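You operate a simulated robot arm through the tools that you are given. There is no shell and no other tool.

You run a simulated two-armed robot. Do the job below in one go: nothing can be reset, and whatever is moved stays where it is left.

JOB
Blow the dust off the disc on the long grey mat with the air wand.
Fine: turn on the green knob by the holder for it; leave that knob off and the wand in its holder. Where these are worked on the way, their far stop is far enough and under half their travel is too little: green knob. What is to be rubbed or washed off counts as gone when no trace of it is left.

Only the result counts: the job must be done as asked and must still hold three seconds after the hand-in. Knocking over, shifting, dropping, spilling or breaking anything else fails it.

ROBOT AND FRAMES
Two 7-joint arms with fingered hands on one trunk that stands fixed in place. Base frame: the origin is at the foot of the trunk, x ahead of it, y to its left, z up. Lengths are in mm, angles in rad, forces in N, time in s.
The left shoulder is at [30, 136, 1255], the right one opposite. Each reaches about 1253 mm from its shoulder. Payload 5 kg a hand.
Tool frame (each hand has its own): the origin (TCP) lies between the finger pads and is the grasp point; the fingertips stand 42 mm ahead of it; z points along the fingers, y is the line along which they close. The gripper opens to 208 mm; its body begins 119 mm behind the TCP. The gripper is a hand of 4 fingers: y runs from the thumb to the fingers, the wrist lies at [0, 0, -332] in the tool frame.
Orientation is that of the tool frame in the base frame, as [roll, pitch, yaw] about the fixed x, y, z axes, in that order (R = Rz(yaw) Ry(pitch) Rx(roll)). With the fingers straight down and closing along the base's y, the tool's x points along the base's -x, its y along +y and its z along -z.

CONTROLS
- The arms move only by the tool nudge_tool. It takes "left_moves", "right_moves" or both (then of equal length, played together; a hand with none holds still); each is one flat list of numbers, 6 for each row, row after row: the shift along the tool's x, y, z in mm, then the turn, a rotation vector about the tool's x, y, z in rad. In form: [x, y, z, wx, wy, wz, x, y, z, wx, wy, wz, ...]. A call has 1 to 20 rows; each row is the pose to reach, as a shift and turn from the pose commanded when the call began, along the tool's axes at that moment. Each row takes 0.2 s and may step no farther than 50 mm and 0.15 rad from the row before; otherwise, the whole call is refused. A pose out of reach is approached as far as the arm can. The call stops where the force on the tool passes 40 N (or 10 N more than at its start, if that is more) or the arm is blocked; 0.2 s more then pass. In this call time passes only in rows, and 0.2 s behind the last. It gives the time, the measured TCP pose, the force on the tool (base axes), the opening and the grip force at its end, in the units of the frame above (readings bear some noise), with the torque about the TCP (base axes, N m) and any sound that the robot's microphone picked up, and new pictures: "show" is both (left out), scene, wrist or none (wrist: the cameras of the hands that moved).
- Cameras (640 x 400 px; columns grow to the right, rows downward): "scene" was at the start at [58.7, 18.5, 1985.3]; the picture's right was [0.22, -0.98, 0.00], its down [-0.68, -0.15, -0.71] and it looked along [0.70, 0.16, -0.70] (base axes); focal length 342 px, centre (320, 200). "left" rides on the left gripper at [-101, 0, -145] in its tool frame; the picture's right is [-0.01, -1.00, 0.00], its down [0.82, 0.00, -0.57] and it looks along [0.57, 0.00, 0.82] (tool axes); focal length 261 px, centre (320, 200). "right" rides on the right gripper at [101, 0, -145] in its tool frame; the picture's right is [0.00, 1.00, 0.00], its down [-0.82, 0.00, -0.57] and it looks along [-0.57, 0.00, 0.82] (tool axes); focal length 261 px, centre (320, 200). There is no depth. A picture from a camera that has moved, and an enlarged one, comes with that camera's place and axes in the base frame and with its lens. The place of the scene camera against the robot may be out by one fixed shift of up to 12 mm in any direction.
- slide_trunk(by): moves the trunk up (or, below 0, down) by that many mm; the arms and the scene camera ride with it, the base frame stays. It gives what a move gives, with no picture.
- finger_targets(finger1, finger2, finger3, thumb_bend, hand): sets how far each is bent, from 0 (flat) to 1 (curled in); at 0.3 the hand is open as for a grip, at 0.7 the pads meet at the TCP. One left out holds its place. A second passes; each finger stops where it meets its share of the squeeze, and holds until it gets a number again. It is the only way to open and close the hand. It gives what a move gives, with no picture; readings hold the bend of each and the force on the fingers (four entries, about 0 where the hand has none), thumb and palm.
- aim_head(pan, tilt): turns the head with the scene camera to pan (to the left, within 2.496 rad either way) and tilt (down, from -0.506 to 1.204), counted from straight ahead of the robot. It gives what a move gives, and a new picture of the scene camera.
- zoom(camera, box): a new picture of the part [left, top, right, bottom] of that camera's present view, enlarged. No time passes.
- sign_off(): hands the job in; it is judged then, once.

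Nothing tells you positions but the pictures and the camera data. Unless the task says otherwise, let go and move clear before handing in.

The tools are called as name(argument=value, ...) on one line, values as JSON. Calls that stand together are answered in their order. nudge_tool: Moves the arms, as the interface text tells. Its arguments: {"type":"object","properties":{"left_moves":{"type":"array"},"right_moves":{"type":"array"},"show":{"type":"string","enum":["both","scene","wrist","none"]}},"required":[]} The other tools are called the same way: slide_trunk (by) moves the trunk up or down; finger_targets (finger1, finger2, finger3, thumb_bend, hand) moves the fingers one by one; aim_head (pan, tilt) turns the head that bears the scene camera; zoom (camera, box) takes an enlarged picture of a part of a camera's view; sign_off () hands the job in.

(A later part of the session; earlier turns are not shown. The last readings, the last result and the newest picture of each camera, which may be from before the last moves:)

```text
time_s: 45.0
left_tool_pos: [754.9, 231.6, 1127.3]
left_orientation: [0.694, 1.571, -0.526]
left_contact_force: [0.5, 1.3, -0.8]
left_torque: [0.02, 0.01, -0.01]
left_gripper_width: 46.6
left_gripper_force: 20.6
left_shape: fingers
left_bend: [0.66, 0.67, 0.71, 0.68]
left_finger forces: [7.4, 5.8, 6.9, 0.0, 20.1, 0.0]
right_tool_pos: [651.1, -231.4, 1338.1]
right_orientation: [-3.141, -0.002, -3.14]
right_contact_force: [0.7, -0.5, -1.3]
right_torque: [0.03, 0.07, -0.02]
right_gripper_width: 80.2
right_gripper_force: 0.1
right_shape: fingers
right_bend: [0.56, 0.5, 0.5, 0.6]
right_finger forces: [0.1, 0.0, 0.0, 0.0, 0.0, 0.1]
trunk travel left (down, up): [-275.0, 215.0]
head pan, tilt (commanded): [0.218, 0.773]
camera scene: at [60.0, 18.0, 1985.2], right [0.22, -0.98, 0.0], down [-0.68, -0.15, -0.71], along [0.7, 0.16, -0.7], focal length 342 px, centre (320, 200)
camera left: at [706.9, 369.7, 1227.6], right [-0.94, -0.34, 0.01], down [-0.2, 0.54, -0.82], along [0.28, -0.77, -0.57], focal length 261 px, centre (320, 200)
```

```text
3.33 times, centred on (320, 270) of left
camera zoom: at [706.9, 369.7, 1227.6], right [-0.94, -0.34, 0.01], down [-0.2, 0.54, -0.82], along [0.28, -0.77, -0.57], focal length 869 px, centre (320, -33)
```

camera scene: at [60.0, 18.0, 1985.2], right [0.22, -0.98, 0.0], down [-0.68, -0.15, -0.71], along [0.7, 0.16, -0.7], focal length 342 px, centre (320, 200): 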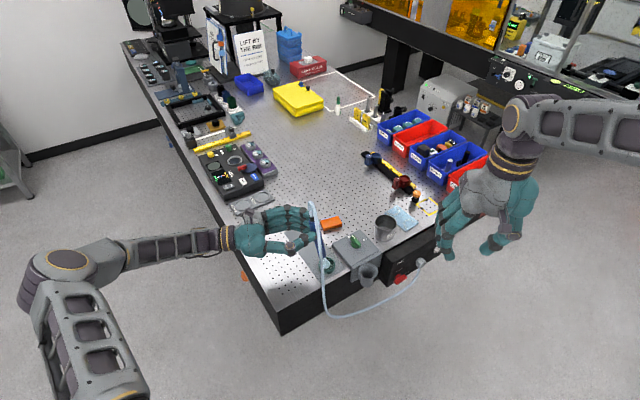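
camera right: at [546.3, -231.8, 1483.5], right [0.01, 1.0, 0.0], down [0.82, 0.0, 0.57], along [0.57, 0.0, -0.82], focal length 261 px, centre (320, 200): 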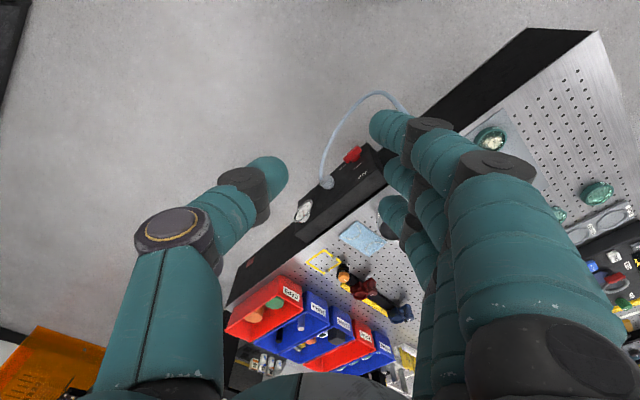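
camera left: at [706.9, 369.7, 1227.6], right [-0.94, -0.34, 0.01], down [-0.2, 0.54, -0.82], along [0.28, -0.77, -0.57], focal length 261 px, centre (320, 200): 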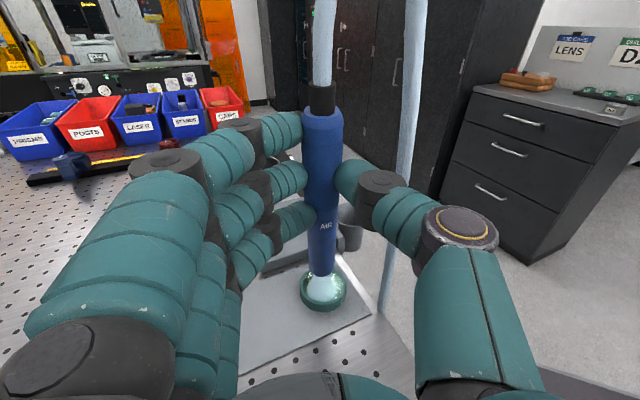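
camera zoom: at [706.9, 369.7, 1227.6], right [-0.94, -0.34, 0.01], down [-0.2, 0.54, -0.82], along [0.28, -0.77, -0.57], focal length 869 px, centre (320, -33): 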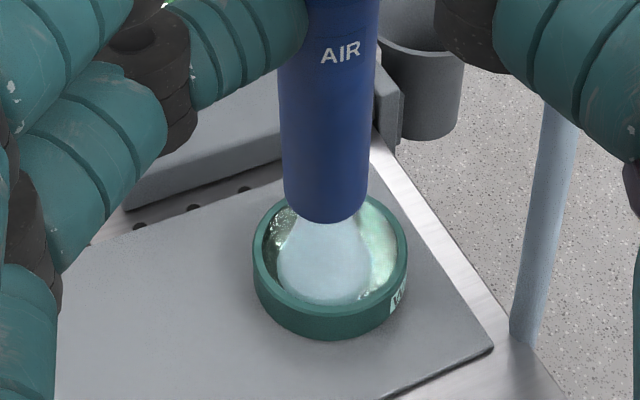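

The dust looks nearly gone. I'll circle the jet over the whole glass once more so no trace remains, then move aside to inspect.

nudge_tool(left_moves=[0, 14, 0, 0, 0, 0, 0, 12, 7, 0, 0, 0, 0, 7, 12, 0, 0, 0, 0, 0, 14, 0, 0, 0, 0, -7, 12, 0, 0, 0, 0, -12, 7, 0, 0, 0, 0, -14, 0, 0, 0, 0, 0, -12, -7, 0, 0, 0, 0, -7, -12, 0, 0, 0, 0, 0, -14, 0, 0, 0, 0, 7, -12, 0, 0, 0, 0, 12, -7, 0, 0, 0, 0, 18, 8, 0, 0, 0, 0, 8, 18, 0, 0, 0, 0, -8, 18, 0, 0, 0, 0, -18, 8, 0, 0, 0, 0, -18, -8, 0, 0, 0, 0, -8, -18, 0, 0, 0, 0, 8, -18, 0, 0, 0, 0, 18, -8, 0, 0, 0], show="none")

nudge_tool(left_moves=[-15, -9, 0, 0, 0, 0, -30, -18, 20, 0, 0, 0, -40, -18, 45, 0, 0, 0, -40, -18, 70, 0, 0, 0], show="both")

zoom(camera="scene", box=[300, 245, 360, 283])

zoom(camera="left", box=[230, 210, 410, 330])

```text
time_s: 49.2
left_tool_pos: [768.7, 245.7, 1127.8]
left_orientation: [-2.431, 1.57, 2.63]
left_contact_force: [0.6, 0.8, -1.5]
left_torque: [0.05, 0.03, -0.01]
left_gripper_width: 46.6
left_gripper_force: 20.3
left_shape: fingers
left_bend: [0.66, 0.67, 0.71, 0.68]
left_finger forces: [7.3, 5.9, 6.9, 0.0, 20.1, 0.0]
right_tool_pos: [650.0, -231.5, 1338.1]
right_orientation: [-3.142, 0.0, -3.141]
right_contact_force: [0.1, -0.4, -1.3]
right_torque: [0.02, 0.01, 0.03]
right_gripper_width: 80.4
right_gripper_force: 0.1
right_shape: fingers
right_bend: [0.56, 0.5, 0.5, 0.6]
right_finger forces: [0.1, 0.0, 0.0, 0.1, 0.0, 0.0]
trunk travel left (down, up): [-275.0, 215.0]
head pan, tilt (commanded): [0.218, 0.773]
```

```text
time_s: 50.2
left_tool_pos: [776.4, 174.9, 1167.1]
left_orientation: [0.375, 1.57, -0.844]
left_contact_force: [-0.1, 0.1, -1.1]
left_torque: [0.02, 0.03, -0.01]
left_gripper_width: 46.5
left_gripper_force: 20.2
left_shape: fingers
left_bend: [0.66, 0.67, 0.71, 0.68]
left_finger forces: [7.2, 5.8, 6.9, 0.0, 19.9, 0.0]
right_tool_pos: [650.7, -232.3, 1338.2]
right_orientation: [3.141, -0.001, -3.141]
right_contact_force: [-0.6, -0.5, -0.3]
right_torque: [0.13, 0.03, 0.03]
right_gripper_width: 80.1
right_gripper_force: 0.1
right_shape: fingers
right_bend: [0.56, 0.5, 0.5, 0.6]
right_finger forces: [0.1, 0.0, 0.1, 0.0, 0.0, 0.1]
trunk travel left (down, up): [-275.0, 215.0]
head pan, tilt (commanded): [0.218, 0.773]
camera scene: at [59.3, 17.6, 1985.2], right [0.22, -0.98, 0.0], down [-0.68, -0.15, -0.71], along [0.7, 0.16, -0.7], focal length 342 px, centre (320, 200)
camera left: at [727.8, 312.0, 1268.0], right [-0.94, -0.34, 0.0], down [-0.2, 0.54, -0.82], along [0.28, -0.77, -0.57], focal length 261 px, centre (320, 200)
```

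scene: 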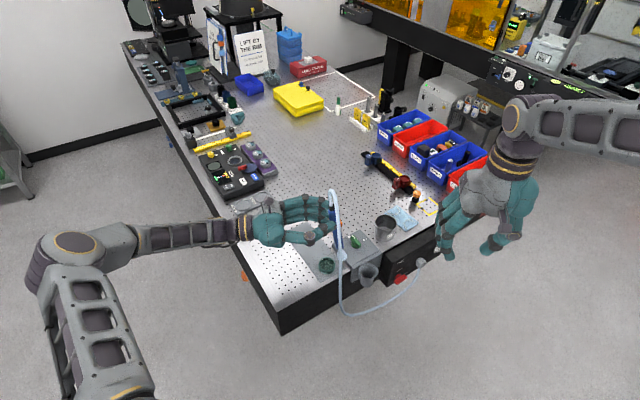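
left: 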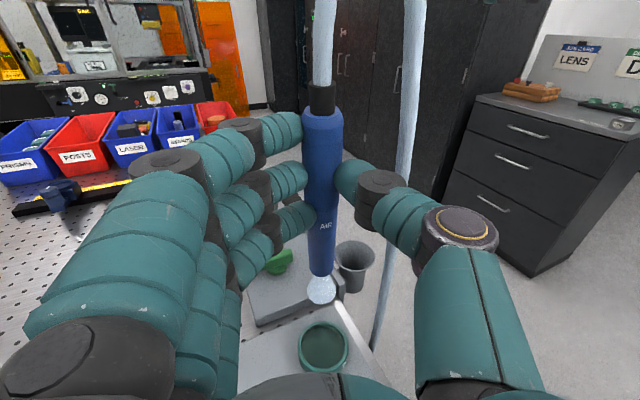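

```text
10.53 times, centred on (330, 264) of scene
camera zoom: at [59.3, 17.6, 1985.2], right [0.22, -0.98, 0.0], down [-0.68, -0.15, -0.71], along [0.7, 0.16, -0.7], focal length 3598 px, centre (215, -474)
```

zoom: 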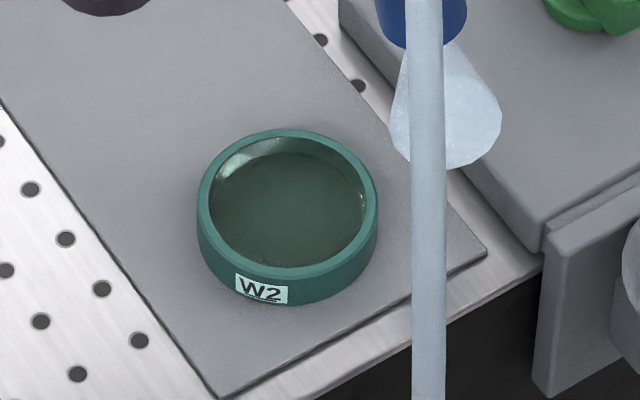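

```text
3.33 times, centred on (320, 270) of left
camera zoom: at [727.8, 312.0, 1268.0], right [-0.94, -0.34, 0.0], down [-0.2, 0.54, -0.82], along [0.28, -0.77, -0.57], focal length 869 px, centre (320, -33)
```

zoom: 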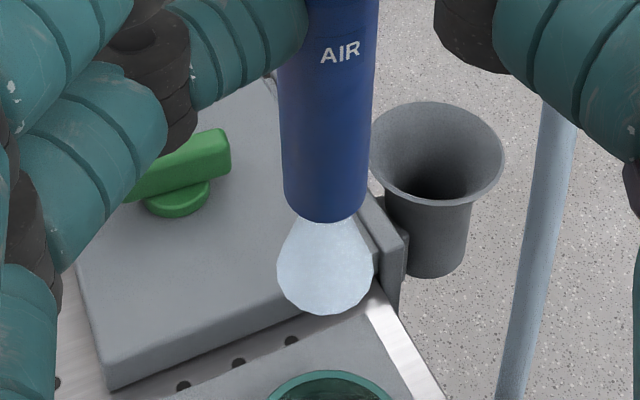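

The disc looks clean and has not moved. I'll take a tighter look for any traces.

zoom(camera="scene", box=[316, 256, 340, 271])

zoom(camera="left", box=[290, 310, 360, 380])

zoom(camera="scene", box=[240, 190, 300, 230])

```text
16.00 times, centred on (328, 264) of scene
camera zoom: at [59.3, 17.6, 1985.2], right [0.22, -0.98, 0.0], down [-0.68, -0.15, -0.71], along [0.7, 0.16, -0.7], focal length 5470 px, centre (192, -816)
```

zoom: 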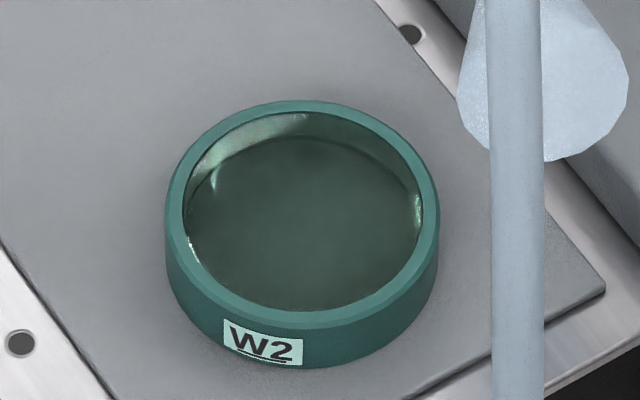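

```text
5.71 times, centred on (325, 345) of left
camera zoom: at [727.8, 312.0, 1268.0], right [-0.94, -0.34, 0.0], down [-0.2, 0.54, -0.82], along [0.28, -0.77, -0.57], focal length 1489 px, centre (291, -629)
```

zoom: 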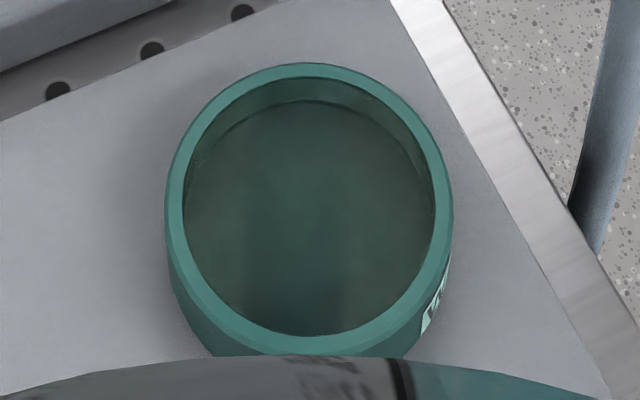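

```text
10.00 times, centred on (270, 210) of scene
camera zoom: at [59.3, 17.6, 1985.2], right [0.22, -0.98, 0.0], down [-0.68, -0.15, -0.71], along [0.7, 0.16, -0.7], focal length 3419 px, centre (820, 100)
```

zoom: 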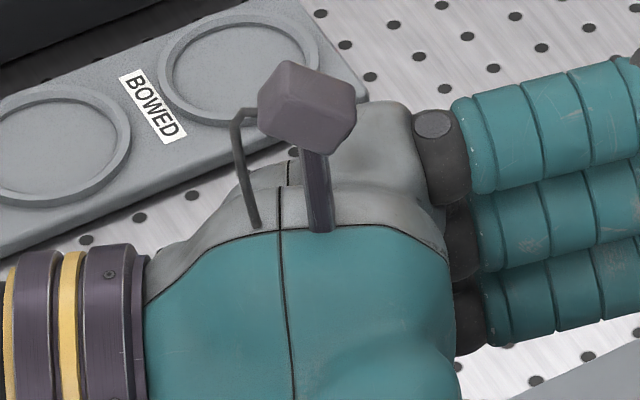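

The glass is spotless. Now I'll return the wand: tilt the hand 8° so the wand hangs vertical and bring the nozzle over the cup centre at about (778, 1).

nudge_tool(left_moves=[-1.4, -11.6, 24.5, 0, 0.027, 0, -2.8, -23.1, 49, 0, 0.054, 0, -4.1, -34.7, 73.6, 0, 0.08, 0, -5.5, -46.2, 98.1, 0, 0.107, 0, -6.9, -57.8, 122.6, 0, 0.134, 0], show="both")

zoom(camera="left", box=[240, 220, 400, 340])

zoom(camera="left", box=[270, 60, 370, 122])

zoom(camera="scene", box=[330, 200, 420, 290])

```text
time_s: 51.4
left_tool_pos: [764.4, 39.6, 1174.2]
left_orientation: [3.14, 1.435, 1.919]
left_contact_force: [0.3, -0.3, -2.5]
left_torque: [0.06, -0.01, 0.03]
left_gripper_width: 46.3
left_gripper_force: 19.5
left_shape: fingers
left_bend: [0.66, 0.67, 0.71, 0.68]
left_finger forces: [7.3, 5.8, 6.6, 0.0, 19.7, 0.0]
right_tool_pos: [650.8, -232.4, 1338.2]
right_orientation: [3.14, -0.001, 3.141]
right_contact_force: [-0.1, -0.4, -0.2]
right_torque: [0.07, -0.01, -0.02]
right_gripper_width: 80.2
right_gripper_force: 0.0
right_shape: fingers
right_bend: [0.56, 0.5, 0.5, 0.6]
right_finger forces: [0.0, 0.0, 0.0, 0.0, 0.0, 0.1]
trunk travel left (down, up): [-275.0, 215.0]
head pan, tilt (commanded): [0.218, 0.773]
camera scene: at [58.8, 17.5, 1985.3], right [0.22, -0.98, 0.0], down [-0.68, -0.15, -0.72], along [0.7, 0.16, -0.7], focal length 342 px, centre (320, 200)
camera left: at [720.9, 162.1, 1294.2], right [-0.94, -0.34, 0.0], down [-0.24, 0.63, -0.74], along [0.25, -0.69, -0.68], focal length 261 px, centre (320, 200)
```

scene: 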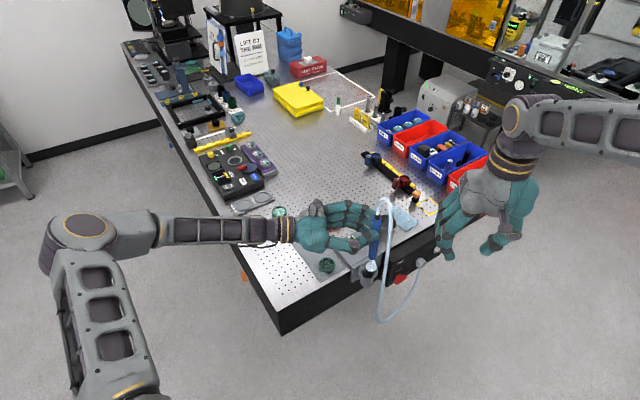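
left: 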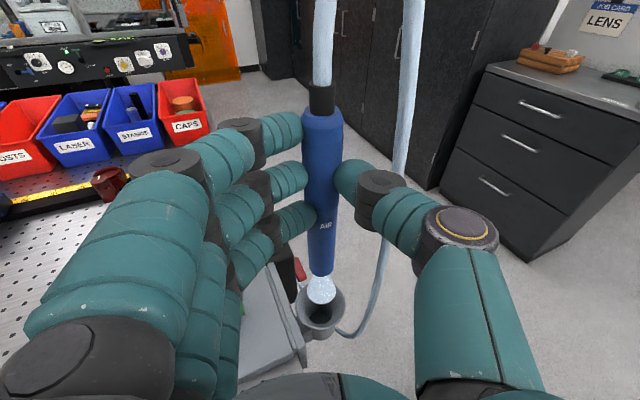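

```text
3.33 times, centred on (320, 280) of left
camera zoom: at [720.9, 162.1, 1294.2], right [-0.94, -0.34, 0.0], down [-0.24, 0.63, -0.74], along [0.25, -0.69, -0.68], focal length 869 px, centre (320, -67)
```

zoom: 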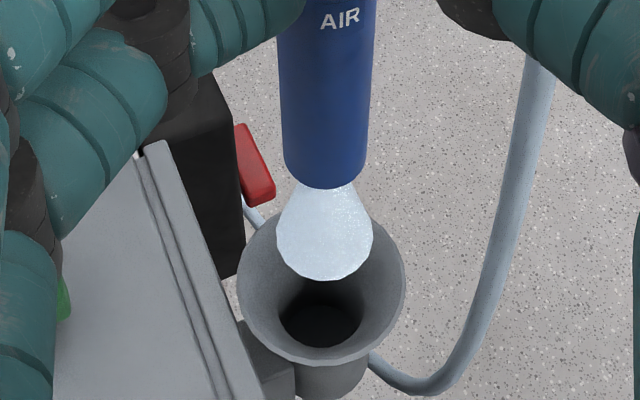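

```text
6.40 times, centred on (320, 91) of left
camera zoom: at [720.9, 162.1, 1294.2], right [-0.94, -0.34, 0.0], down [-0.24, 0.63, -0.74], along [0.25, -0.69, -0.68], focal length 1668 px, centre (320, 898)
```

zoom: 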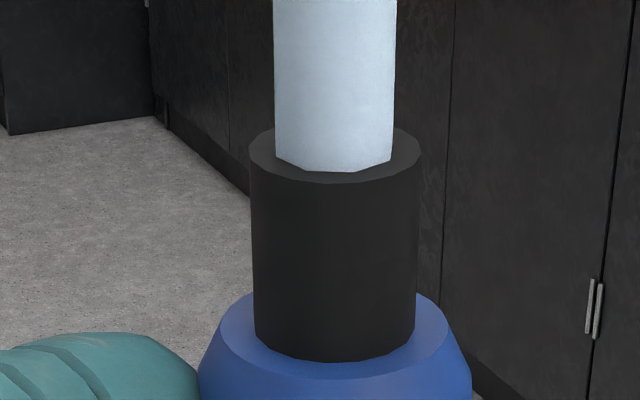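

```text
4.44 times, centred on (375, 245) of scene
camera zoom: at [58.8, 17.5, 1985.3], right [0.22, -0.98, 0.0], down [-0.68, -0.15, -0.72], along [0.7, 0.16, -0.7], focal length 1519 px, centre (76, 0)
```

zoom: 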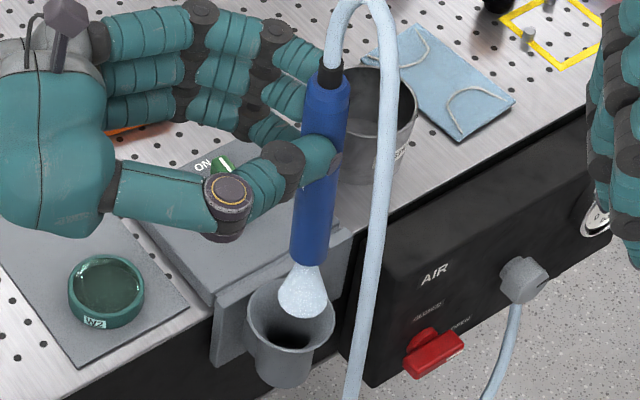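

The wand hangs within 2° of vertical, and the nozzle is about 6 mm past the cup centre. I'll correct that and lower to just above the rim.

nudge_tool(left_moves=[0, 2, -6, 0, 0, 0, 21.8, 2, -3.1, 0, 0, 0, 43.6, 2, -0.1, 0, 0, 0, 60.5, 2, 2.1, 0, 0, 0], show="both")

zoom(camera="left", box=[240, 200, 400, 320])

zoom(camera="scene", box=[330, 220, 410, 300])

```text
time_s: 52.4
left_tool_pos: [763.1, 45.2, 1115.6]
left_orientation: [-3.137, 1.436, 1.923]
left_contact_force: [0.6, -0.3, -1.0]
left_torque: [0.06, 0.04, -0.08]
left_gripper_width: 46.4
left_gripper_force: 19.9
left_shape: fingers
left_bend: [0.66, 0.67, 0.71, 0.68]
left_finger forces: [7.3, 5.8, 6.8, 0.1, 19.6, 0.0]
right_tool_pos: [650.5, -231.0, 1338.9]
right_orientation: [3.14, -0.001, 3.14]
right_contact_force: [1.0, 0.8, 0.9]
right_torque: [-0.03, 0.03, -0.02]
right_gripper_width: 80.0
right_gripper_force: 0.2
right_shape: fingers
right_bend: [0.56, 0.5, 0.5, 0.6]
right_finger forces: [0.0, 0.0, 0.0, 0.0, 0.0, 0.0]
trunk travel left (down, up): [-275.0, 215.0]
head pan, tilt (commanded): [0.218, 0.773]
camera scene: at [59.3, 18.7, 1985.2], right [0.22, -0.98, 0.0], down [-0.68, -0.15, -0.71], along [0.7, 0.16, -0.7], focal length 342 px, centre (320, 200)
camera left: at [721.0, 169.2, 1233.5], right [-0.94, -0.34, 0.01], down [-0.24, 0.63, -0.74], along [0.25, -0.69, -0.68], focal length 261 px, centre (320, 200)
```

scene: 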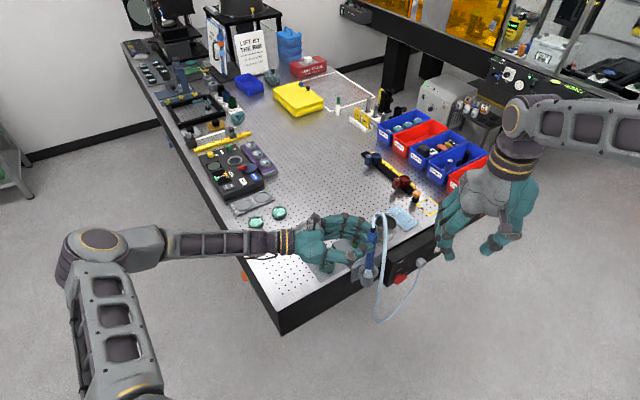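
left: 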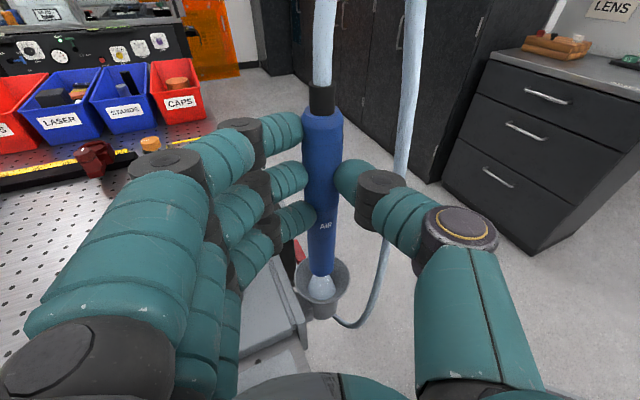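

```text
3.33 times, centred on (320, 260) of left
camera zoom: at [721.0, 169.2, 1233.5], right [-0.94, -0.34, 0.01], down [-0.24, 0.63, -0.74], along [0.25, -0.69, -0.68], focal length 869 px, centre (320, 0)
```

zoom: 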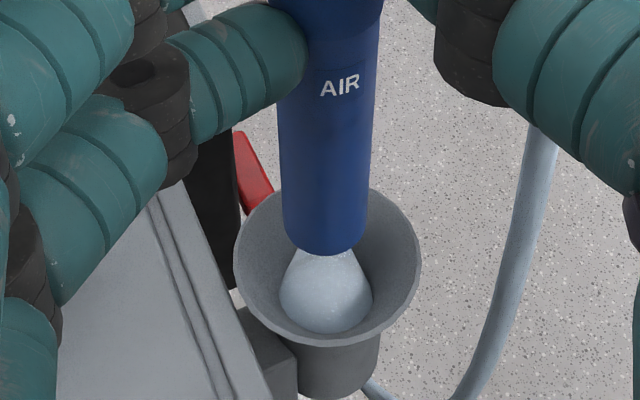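

```text
5.00 times, centred on (370, 260) of scene
camera zoom: at [59.3, 18.7, 1985.2], right [0.22, -0.98, 0.0], down [-0.68, -0.15, -0.71], along [0.7, 0.16, -0.7], focal length 1709 px, centre (70, -100)
```

zoom: 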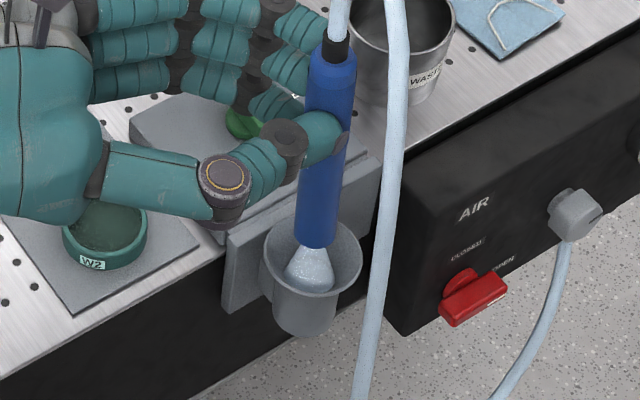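

The nozzle is now centred at the rim to within about 2 mm. I'll lower it into the cup, watching the force.

nudge_tool(left_moves=[14.9, 0, 2, 0, 0, 0, 29.7, 0, 4, 0, 0, 0, 44.6, 0, 6, 0, 0, 0, 59.5, 0, 8, 0, 0, 0, 69.4, 0, 9.4, 0, 0, 0], show="both")

zoom(camera="left", box=[240, 200, 400, 320])

zoom(camera="scene", box=[330, 220, 410, 300])

```text
time_s: 53.6
left_tool_pos: [762.6, 45.2, 1044.0]
left_orientation: [-3.137, 1.437, 1.923]
left_contact_force: [0.4, -1.1, -1.6]
left_torque: [0.09, 0.02, -0.05]
left_gripper_width: 46.1
left_gripper_force: 19.3
left_shape: fingers
left_bend: [0.66, 0.67, 0.71, 0.68]
left_finger forces: [7.2, 5.7, 6.7, 0.0, 19.6, 0.0]
right_tool_pos: [650.5, -231.6, 1338.0]
right_orientation: [3.141, 0.001, -3.141]
right_contact_force: [0.1, -0.6, 1.2]
right_torque: [-0.01, -0.01, -0.01]
right_gripper_width: 80.4
right_gripper_force: 0.0
right_shape: fingers
right_bend: [0.56, 0.5, 0.5, 0.6]
right_finger forces: [0.0, 0.1, 0.1, 0.0, 0.0, 0.0]
trunk travel left (down, up): [-275.0, 215.0]
head pan, tilt (commanded): [0.218, 0.773]
camera scene: at [58.9, 18.6, 1985.3], right [0.22, -0.98, 0.0], down [-0.68, -0.15, -0.71], along [0.7, 0.16, -0.7], focal length 342 px, centre (320, 200)
camera left: at [719.7, 168.6, 1163.6], right [-0.94, -0.34, 0.01], down [-0.24, 0.63, -0.74], along [0.25, -0.69, -0.68], focal length 261 px, centre (320, 200)
```

scene: 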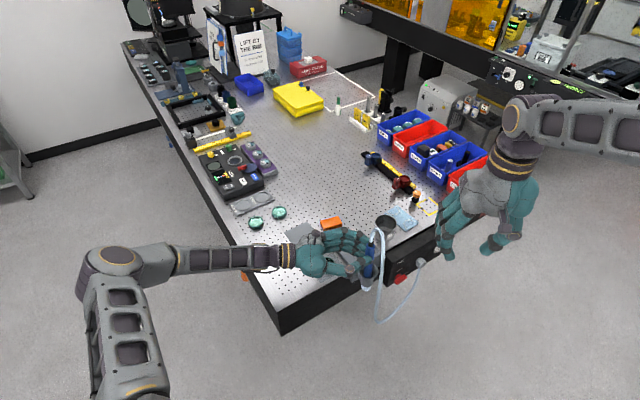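
left: 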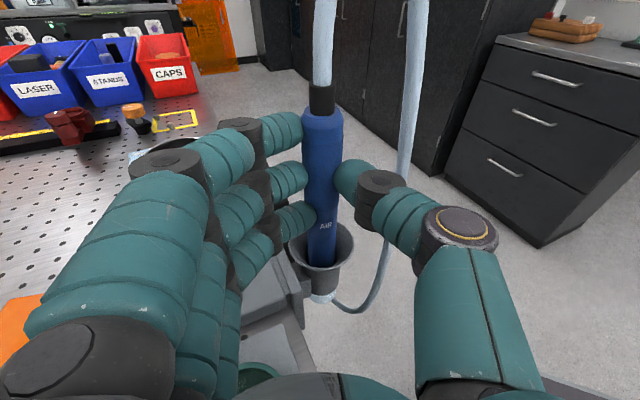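

```text
3.33 times, centred on (320, 260) of left
camera zoom: at [719.7, 168.6, 1163.6], right [-0.94, -0.34, 0.01], down [-0.24, 0.63, -0.74], along [0.25, -0.69, -0.68], focal length 869 px, centre (320, 0)
```

zoom: 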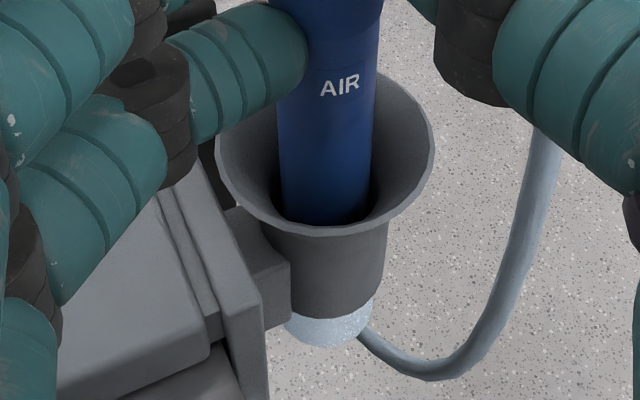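

```text
5.00 times, centred on (370, 260) of scene
camera zoom: at [58.9, 18.6, 1985.3], right [0.22, -0.98, 0.0], down [-0.68, -0.15, -0.71], along [0.7, 0.16, -0.7], focal length 1709 px, centre (70, -100)
```

zoom: 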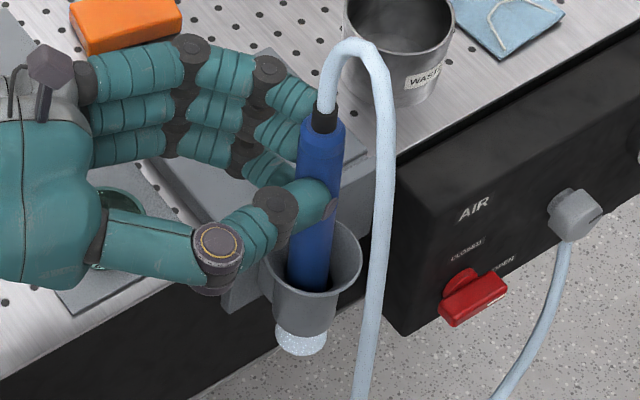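

The wand is well inside, with no contact yet and about 25 mm to go. I'll lower the rest in small steps.

nudge_tool(left_moves=[5.9, 0, 0.8, 0, 0, 0, 11.9, 0, 1.6, 0, 0, 0, 17.8, 0, 2.4, 0, 0, 0, 21.8, 0, 2.9, 0, 0, 0], show="wrist")

zoom(camera="left", box=[240, 200, 400, 320])

zoom(camera="scene", box=[330, 220, 410, 300])

```text
time_s: 54.6
left_tool_pos: [762.4, 45.4, 1021.5]
left_orientation: [-3.137, 1.436, 1.925]
left_contact_force: [0.5, -0.1, -1.4]
left_torque: [0.09, 0.0, 0.02]
left_gripper_width: 46.4
left_gripper_force: 19.7
left_shape: fingers
left_bend: [0.66, 0.67, 0.71, 0.68]
left_finger forces: [7.2, 5.7, 6.7, 0.0, 19.6, 0.0]
right_tool_pos: [649.2, -232.7, 1338.6]
right_orientation: [3.141, -0.001, -3.141]
right_contact_force: [-0.2, 0.5, -0.1]
right_torque: [0.02, 0.02, -0.01]
right_gripper_width: 80.2
right_gripper_force: 0.1
right_shape: fingers
right_bend: [0.56, 0.5, 0.5, 0.6]
right_finger forces: [0.1, 0.0, 0.1, 0.0, 0.1, 0.0]
trunk travel left (down, up): [-275.0, 215.0]
head pan, tilt (commanded): [0.218, 0.773]
camera left: at [719.9, 168.6, 1141.2], right [-0.94, -0.34, 0.01], down [-0.24, 0.63, -0.74], along [0.25, -0.69, -0.68], focal length 261 px, centre (320, 200)
```

left: 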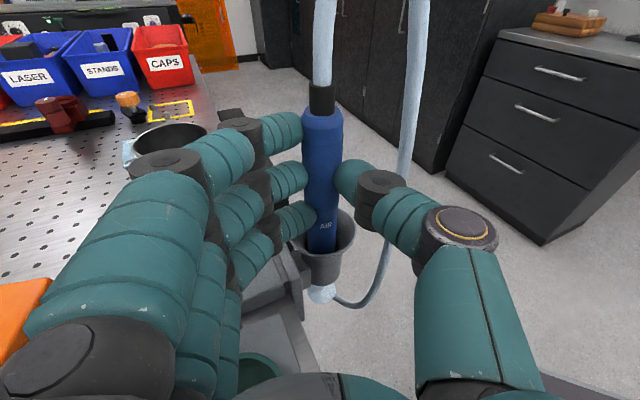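

```text
3.33 times, centred on (320, 260) of left
camera zoom: at [719.9, 168.6, 1141.2], right [-0.94, -0.34, 0.01], down [-0.24, 0.63, -0.74], along [0.25, -0.69, -0.68], focal length 869 px, centre (320, 0)
```

zoom: 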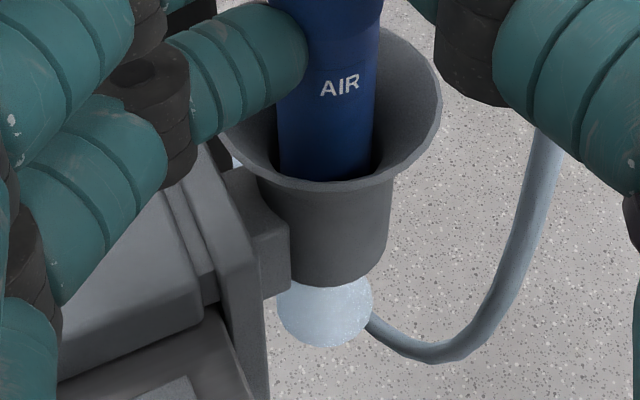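

```text
5.00 times, centred on (370, 260) of scene
camera zoom: at [58.9, 18.6, 1985.3], right [0.22, -0.98, 0.0], down [-0.68, -0.15, -0.71], along [0.7, 0.16, -0.7], focal length 1709 px, centre (70, -100)
```

zoom: 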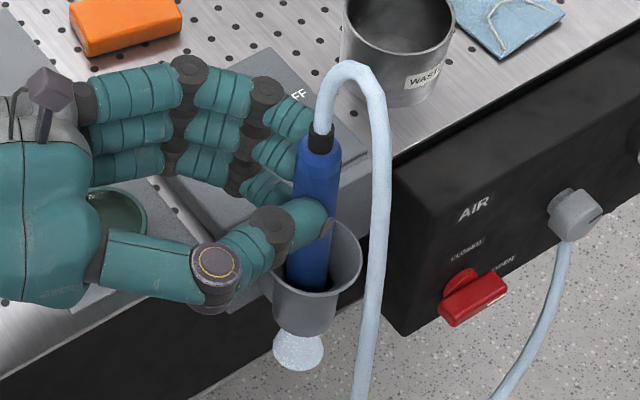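

The wand's top is back within a few mm of its starting height, but I haven't felt the bottom yet. I'll ease down a few mm more.

nudge_tool(left_moves=[2, 0, 0.3, 0, 0, 0, 4, 0, 0.5, 0, 0, 0], show="none")

zoom(camera="left", box=[240, 60, 400, 160])

```text
time_s: 55.2
left_tool_pos: [761.4, 44.7, 1020.0]
left_orientation: [3.131, 1.44, 1.91]
left_contact_force: [0.3, -0.7, 9.7]
left_torque: [-0.27, -0.12, 0.02]
left_gripper_width: 46.4
left_gripper_force: 19.8
left_shape: fingers
left_bend: [0.66, 0.67, 0.71, 0.68]
left_finger forces: [6.9, 6.0, 7.3, 0.0, 19.6, 0.0]
right_tool_pos: [649.0, -232.7, 1339.4]
right_orientation: [-3.141, 0.001, -3.141]
right_contact_force: [-0.3, -0.1, 0.9]
right_torque: [-0.01, -0.02, -0.03]
right_gripper_width: 80.2
right_gripper_force: 0.1
right_shape: fingers
right_bend: [0.56, 0.5, 0.5, 0.6]
right_finger forces: [0.0, 0.0, 0.0, 0.1, 0.0, 0.1]
trunk travel left (down, up): [-275.0, 215.0]
head pan, tilt (commanded): [0.218, 0.773]
```

```text
4.00 times, centred on (320, 110) of left
camera zoom: at [719.2, 168.6, 1139.1], right [-0.94, -0.34, 0.0], down [-0.23, 0.63, -0.74], along [0.25, -0.69, -0.67], focal length 1043 px, centre (320, 560)
```

zoom: 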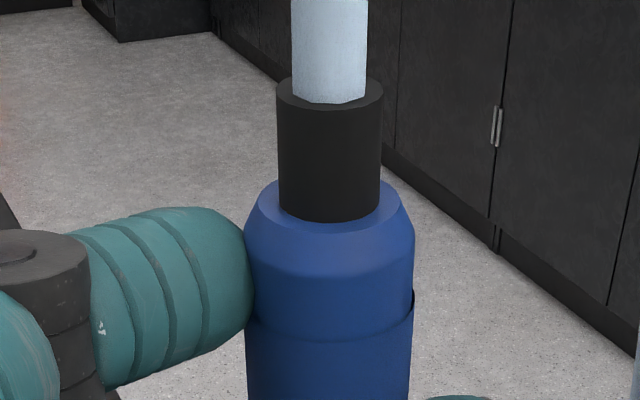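

The wand has touched the bottom of the cup (10 N). I'll take off the preload and open the hand.

nudge_tool(left_moves=[-2.5, 0, -0.3, 0, 0, 0], show="none")

finger_targets(hand="left", finger1=0.57, finger2=0.57, finger3=0.57, thumb_bend=0.6)

zoom(camera="left", box=[160, 50, 480, 350])

zoom(camera="scene", box=[330, 220, 410, 300])

```text
time_s: 55.6
left_tool_pos: [762.6, 46.0, 1020.7]
left_orientation: [3.141, 1.436, 1.919]
left_contact_force: [-0.5, -1.3, 5.4]
left_torque: [-0.2, -0.02, 0.0]
left_gripper_width: 46.1
left_gripper_force: 19.8
left_shape: fingers
left_bend: [0.66, 0.67, 0.71, 0.68]
left_finger forces: [7.5, 6.0, 6.3, 0.1, 19.6, 0.1]
right_tool_pos: [650.0, -230.8, 1337.6]
right_orientation: [3.141, 0.0, -3.14]
right_contact_force: [0.1, 0.4, 0.1]
right_torque: [-0.01, -0.02, -0.01]
right_gripper_width: 80.3
right_gripper_force: 0.0
right_shape: fingers
right_bend: [0.56, 0.5, 0.5, 0.6]
right_finger forces: [0.1, 0.0, 0.0, 0.0, 0.1, 0.0]
trunk travel left (down, up): [-275.0, 215.0]
head pan, tilt (commanded): [0.218, 0.773]
```

```text
time_s: 56.6
left_tool_pos: [763.7, 45.3, 1020.8]
left_orientation: [-3.139, 1.435, 1.92]
left_contact_force: [0.5, 1.0, 0.0]
left_torque: [0.0, -0.02, 0.01]
left_gripper_width: 79.9
left_gripper_force: 0.0
left_shape: fingers
left_bend: [0.56, 0.56, 0.56, 0.6]
left_finger forces: [0.0, 0.0, 0.0, 0.1, 0.0, 0.1]
right_tool_pos: [649.8, -231.9, 1339.2]
right_orientation: [3.139, 0.0, 3.141]
right_contact_force: [0.2, -0.7, 0.2]
right_torque: [-0.02, 0.02, 0.02]
right_gripper_width: 79.9
right_gripper_force: 0.0
right_shape: fingers
right_bend: [0.56, 0.5, 0.5, 0.6]
right_finger forces: [0.1, 0.0, 0.1, 0.0, 0.1, 0.0]
trunk travel left (down, up): [-275.0, 215.0]
head pan, tilt (commanded): [0.218, 0.773]
```

```text
1.33 times, centred on (320, 200) of left
camera zoom: at [720.0, 168.9, 1139.8], right [-0.94, -0.34, 0.0], down [-0.23, 0.63, -0.74], along [0.25, -0.69, -0.68], focal length 348 px, centre (320, 200)
```

zoom: 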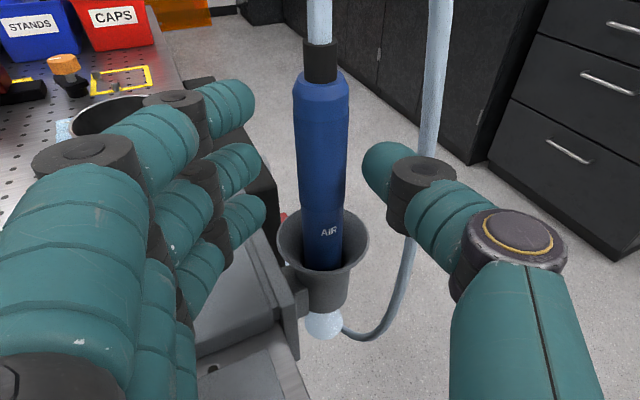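

```text
5.00 times, centred on (370, 260) of scene
camera zoom: at [58.6, 18.5, 1985.3], right [0.22, -0.98, 0.0], down [-0.68, -0.15, -0.72], along [0.7, 0.16, -0.7], focal length 1709 px, centre (70, -100)
```

zoom: 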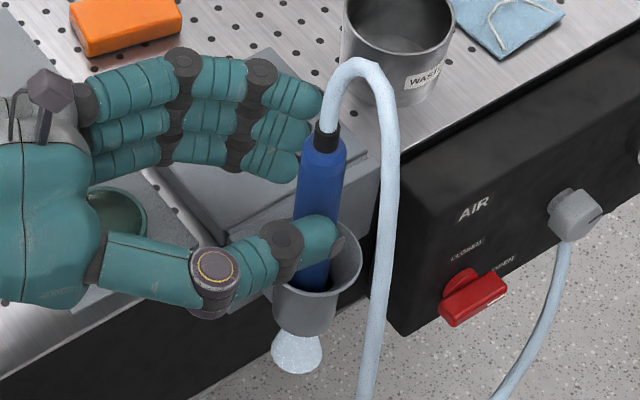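

The wand stands upright in its cup, free of the fingers. I'll draw the left hand straight back, then up and away.

nudge_tool(left_moves=[3.5, 0, -25.8, 0, 0, 0, 6.9, 0, -51.5, 0, 0, 0, 10.4, 0, -77.3, 0, 0, 0, 13.9, 0, -103, 0, 0, 0, 17.4, 0, -128.8, 0, 0, 0, -22.2, 0, -134.1, 0, 0, 0, -61.8, 0, -139.4, 0, 0, 0, -101.4, 0, -144.7, 0, 0, 0, -141, 0, -150, 0, 0, 0, -180.6, 0, -155.3, 0, 0, 0, -176.6, 0, -185, 0, 0, 0, -172.6, 0, -214.7, 0, 0, 0, -168.6, 0, -244.4, 0, 0, 0, -164.6, 0, -274.1, 0, 0, 0, -160.6, 0, -303.8, 0, 0, 0], show="both")

zoom(camera="scene", box=[300, 205, 420, 280])

zoom(camera="left", box=[220, 180, 420, 305])

```text
time_s: 59.8
left_tool_pos: [666.9, 310.3, 1223.1]
left_orientation: [3.141, 1.438, 1.919]
left_contact_force: [0.4, 0.2, -0.2]
left_torque: [0.03, 0.04, -0.02]
left_gripper_width: 79.8
left_gripper_force: 0.1
left_shape: fingers
left_bend: [0.56, 0.56, 0.56, 0.6]
left_finger forces: [0.0, 0.0, 0.1, 0.1, 0.1, 0.0]
right_tool_pos: [649.6, -231.5, 1338.0]
right_orientation: [-3.141, -0.001, 3.141]
right_contact_force: [-0.5, 0.5, 0.7]
right_torque: [-0.07, -0.02, -0.02]
right_gripper_width: 80.2
right_gripper_force: 0.0
right_shape: fingers
right_bend: [0.56, 0.5, 0.5, 0.6]
right_finger forces: [0.0, 0.0, 0.1, 0.0, 0.0, 0.0]
trunk travel left (down, up): [-275.0, 215.0]
head pan, tilt (commanded): [0.218, 0.773]
camera scene: at [58.1, 19.4, 1985.3], right [0.22, -0.98, 0.0], down [-0.68, -0.15, -0.72], along [0.7, 0.15, -0.7], focal length 342 px, centre (320, 200)
camera left: at [622.7, 433.7, 1340.6], right [-0.94, -0.34, 0.0], down [-0.23, 0.63, -0.74], along [0.25, -0.69, -0.68], focal length 261 px, centre (320, 200)
```

scene: 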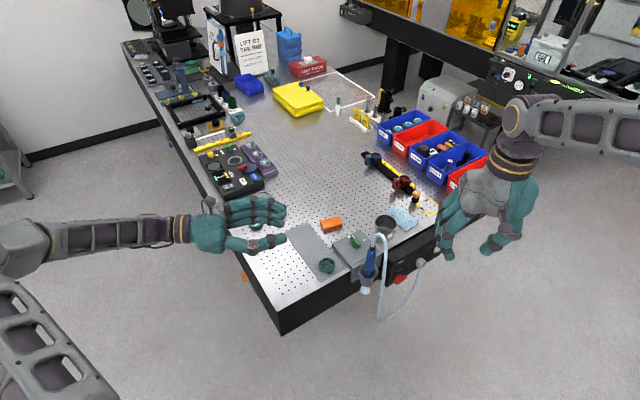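
left: 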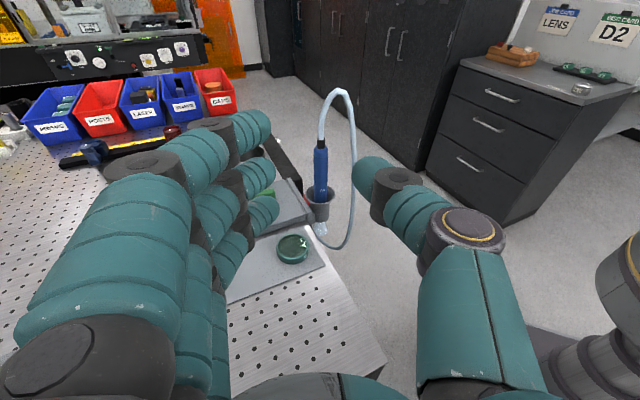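

```text
5.33 times, centred on (360, 242) of scene
camera zoom: at [58.1, 19.4, 1985.3], right [0.22, -0.98, 0.0], down [-0.68, -0.15, -0.72], along [0.7, 0.15, -0.7], focal length 1823 px, centre (107, -27)
```

zoom: 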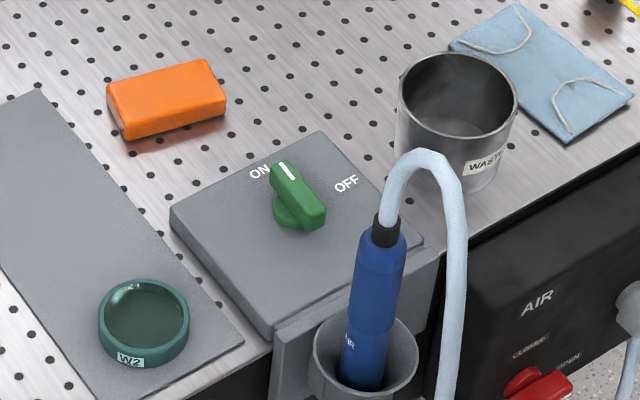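

```text
3.20 times, centred on (320, 242) of left
camera zoom: at [622.7, 433.7, 1340.6], right [-0.94, -0.34, 0.0], down [-0.23, 0.63, -0.74], along [0.25, -0.69, -0.68], focal length 834 px, centre (320, 64)
```

zoom: 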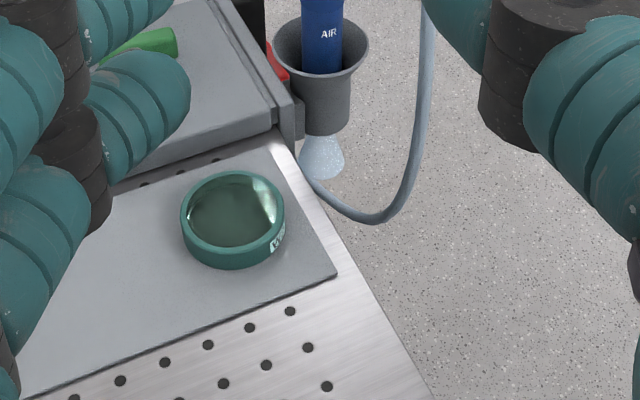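

The wand is back in its cup exactly as it started, the disc is clean, and nothing else has moved. For turning the knob OFF the left hand suits better, because its camera is on the far side from the hose; I'll first turn it fingers-down.

nudge_tool(left_moves=[-7, 5.7, 2, -0.0669, 0.0955, -0.0765, -14, 11.5, 4, -0.1338, 0.191, -0.153, -21.1, 17.2, 6, -0.2007, 0.2865, -0.2295, -28.1, 23, 7.9, -0.2675, 0.3819, -0.306, -35.1, 28.7, 9.9, -0.3344, 0.4774, -0.3825, -42.1, 34.4, 11.9, -0.4013, 0.5729, -0.459, -49.2, 40.2, 13.9, -0.4682, 0.6684, -0.5356, -56.2, 45.9, 15.9, -0.5351, 0.7639, -0.6121, -63.2, 51.6, 17.9, -0.602, 0.8594, -0.6886, -70.2, 57.4, 19.8, -0.6688, 0.9548, -0.7651, -77.3, 63.1, 21.8, -0.7357, 1.0503, -0.8416, -84.3, 68.9, 23.8, -0.8026, 1.1458, -0.9181, -91.3, 74.6, 25.8, -0.8695, 1.2413, -0.9946], show="both")

```text
time_s: 62.6
left_tool_pos: [751.7, 297.0, 1308.2]
left_orientation: [3.138, -0.004, -3.14]
left_contact_force: [1.0, -0.6, 0.4]
left_torque: [0.0, 0.13, 0.02]
left_gripper_width: 80.2
left_gripper_force: 0.0
left_shape: fingers
left_bend: [0.56, 0.56, 0.56, 0.6]
left_finger forces: [0.0, 0.1, 0.0, 0.0, 0.1, 0.0]
right_tool_pos: [651.7, -232.9, 1337.1]
right_orientation: [3.141, -0.001, -3.141]
right_contact_force: [0.2, -0.4, -0.5]
right_torque: [0.08, 0.15, 0.0]
right_gripper_width: 80.3
right_gripper_force: 0.0
right_shape: fingers
right_bend: [0.56, 0.5, 0.5, 0.6]
right_finger forces: [0.0, 0.0, 0.0, 0.0, 0.0, 0.0]
trunk travel left (down, up): [-275.0, 215.0]
head pan, tilt (commanded): [0.218, 0.773]
camera scene: at [61.0, 16.9, 1985.1], right [0.22, -0.98, 0.0], down [-0.68, -0.15, -0.71], along [0.7, 0.16, -0.7], focal length 342 px, centre (320, 200)
camera left: at [854.4, 299.4, 1452.2], right [0.01, -1.0, 0.0], down [-0.82, -0.01, 0.57], along [-0.57, 0.0, -0.82], focal length 261 px, centre (320, 200)
```

scene: 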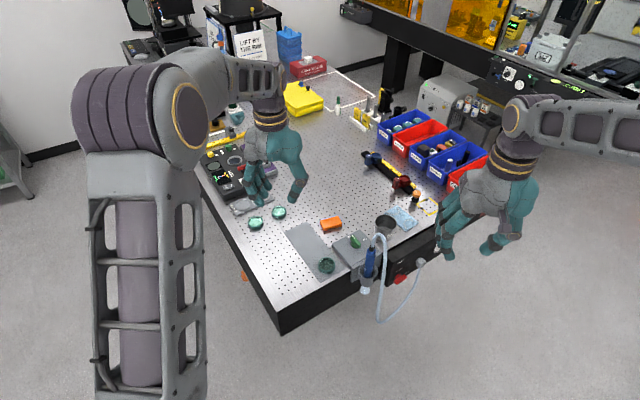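
left: 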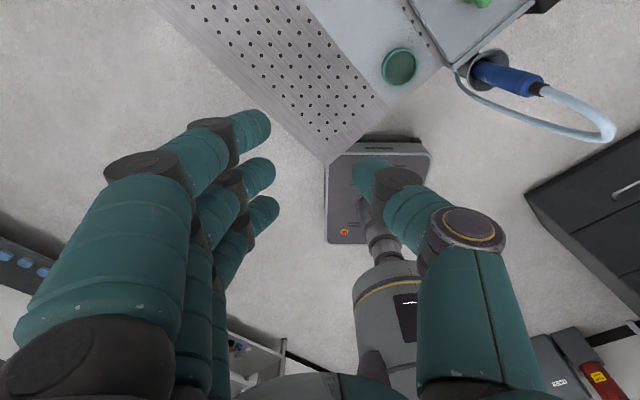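

The left hand now points down. I'll bring it over the knob, turned so it lines up with the handle at ON.

nudge_tool(left_moves=[-16.1, -29.8, 0, 0, 0, -0.1, -32.3, -59.7, 0, 0, 0, -0.2, -48.4, -89.5, 0, 0, 0, -0.3, -64.5, -119.3, 0, 0, 0, -0.4, -80.6, -149.1, 0, 0, 0, -0.5, -96.8, -179, 0, 0, 0, -0.6, -112.9, -208.8, 0, 0, 0, -0.7, -129, -238.6, 0, 0, 0, -0.8, -129, -238.6, 40, 0, 0, -0.8, -129, -238.6, 80, 0, 0, -0.8, -129, -238.6, 120, 0, 0, -0.8, -129, -238.6, 150, 0, 0, -0.8], show="both")

zoom(camera="left", box=[220, 60, 420, 185])

zoom(camera="scene", box=[300, 190, 420, 265])

```text
time_s: 65.2
left_tool_pos: [878.0, 60.1, 1154.7]
left_orientation: [-3.14, 0.0, -2.341]
left_contact_force: [-0.1, -0.4, 1.5]
left_torque: [0.01, 0.11, 0.02]
left_gripper_width: 80.4
left_gripper_force: 0.0
left_shape: fingers
left_bend: [0.56, 0.56, 0.56, 0.6]
left_finger forces: [0.0, 0.0, 0.0, 0.1, 0.1, 0.0]
right_tool_pos: [650.9, -231.9, 1338.1]
right_orientation: [-3.141, 0.001, -3.141]
right_contact_force: [0.5, -0.8, 0.0]
right_torque: [-0.02, 0.05, 0.03]
right_gripper_width: 80.2
right_gripper_force: 0.1
right_shape: fingers
right_bend: [0.56, 0.5, 0.5, 0.6]
right_finger forces: [0.1, 0.0, 0.0, 0.0, 0.1, 0.1]
trunk travel left (down, up): [-275.0, 215.0]
head pan, tilt (commanded): [0.218, 0.773]
camera scene: at [59.5, 18.6, 1985.2], right [0.22, -0.98, 0.0], down [-0.68, -0.15, -0.71], along [0.7, 0.16, -0.7], focal length 342 px, centre (320, 200)
camera left: at [949.4, 133.8, 1300.1], right [0.72, -0.69, 0.0], down [-0.57, -0.59, 0.57], along [-0.4, -0.41, -0.82], focal length 261 px, centre (320, 200)
```

scene: 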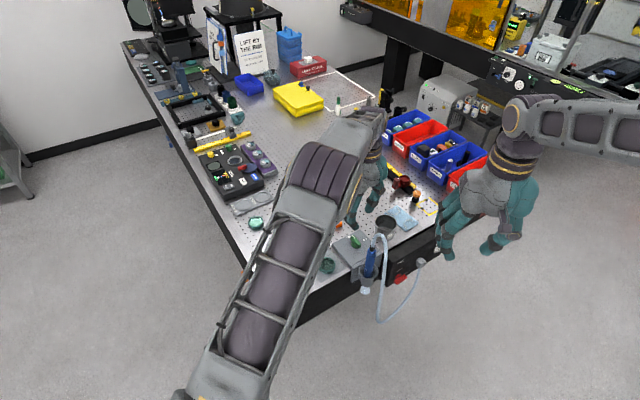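
left: 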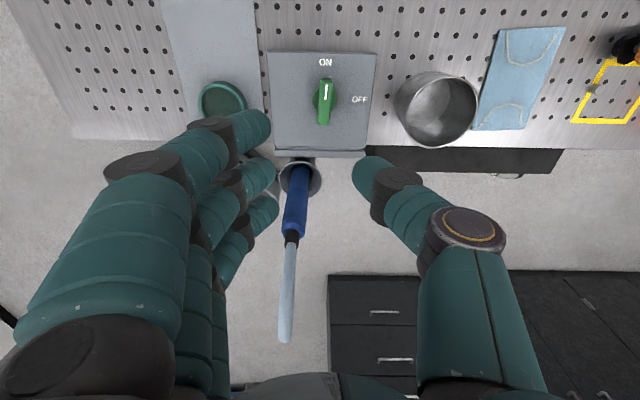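

```text
3.20 times, centred on (320, 122) of left
camera zoom: at [949.4, 133.8, 1300.1], right [0.72, -0.69, 0.0], down [-0.57, -0.59, 0.57], along [-0.4, -0.41, -0.82], focal length 834 px, centre (320, 448)
```

zoom: 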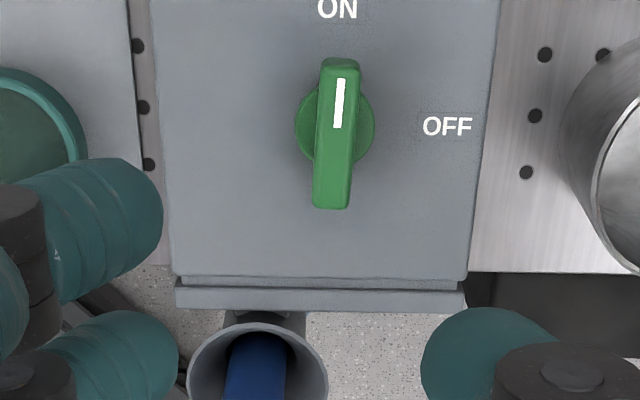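

```text
5.33 times, centred on (360, 228) of scene
camera zoom: at [59.5, 18.6, 1985.2], right [0.22, -0.98, 0.0], down [-0.68, -0.15, -0.71], along [0.7, 0.16, -0.7], focal length 1823 px, centre (107, 53)
```

zoom: 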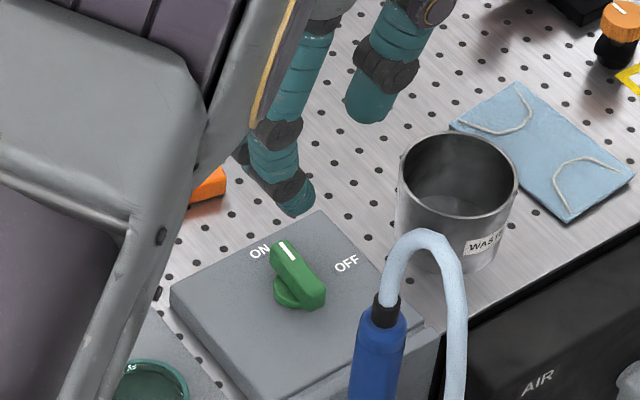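

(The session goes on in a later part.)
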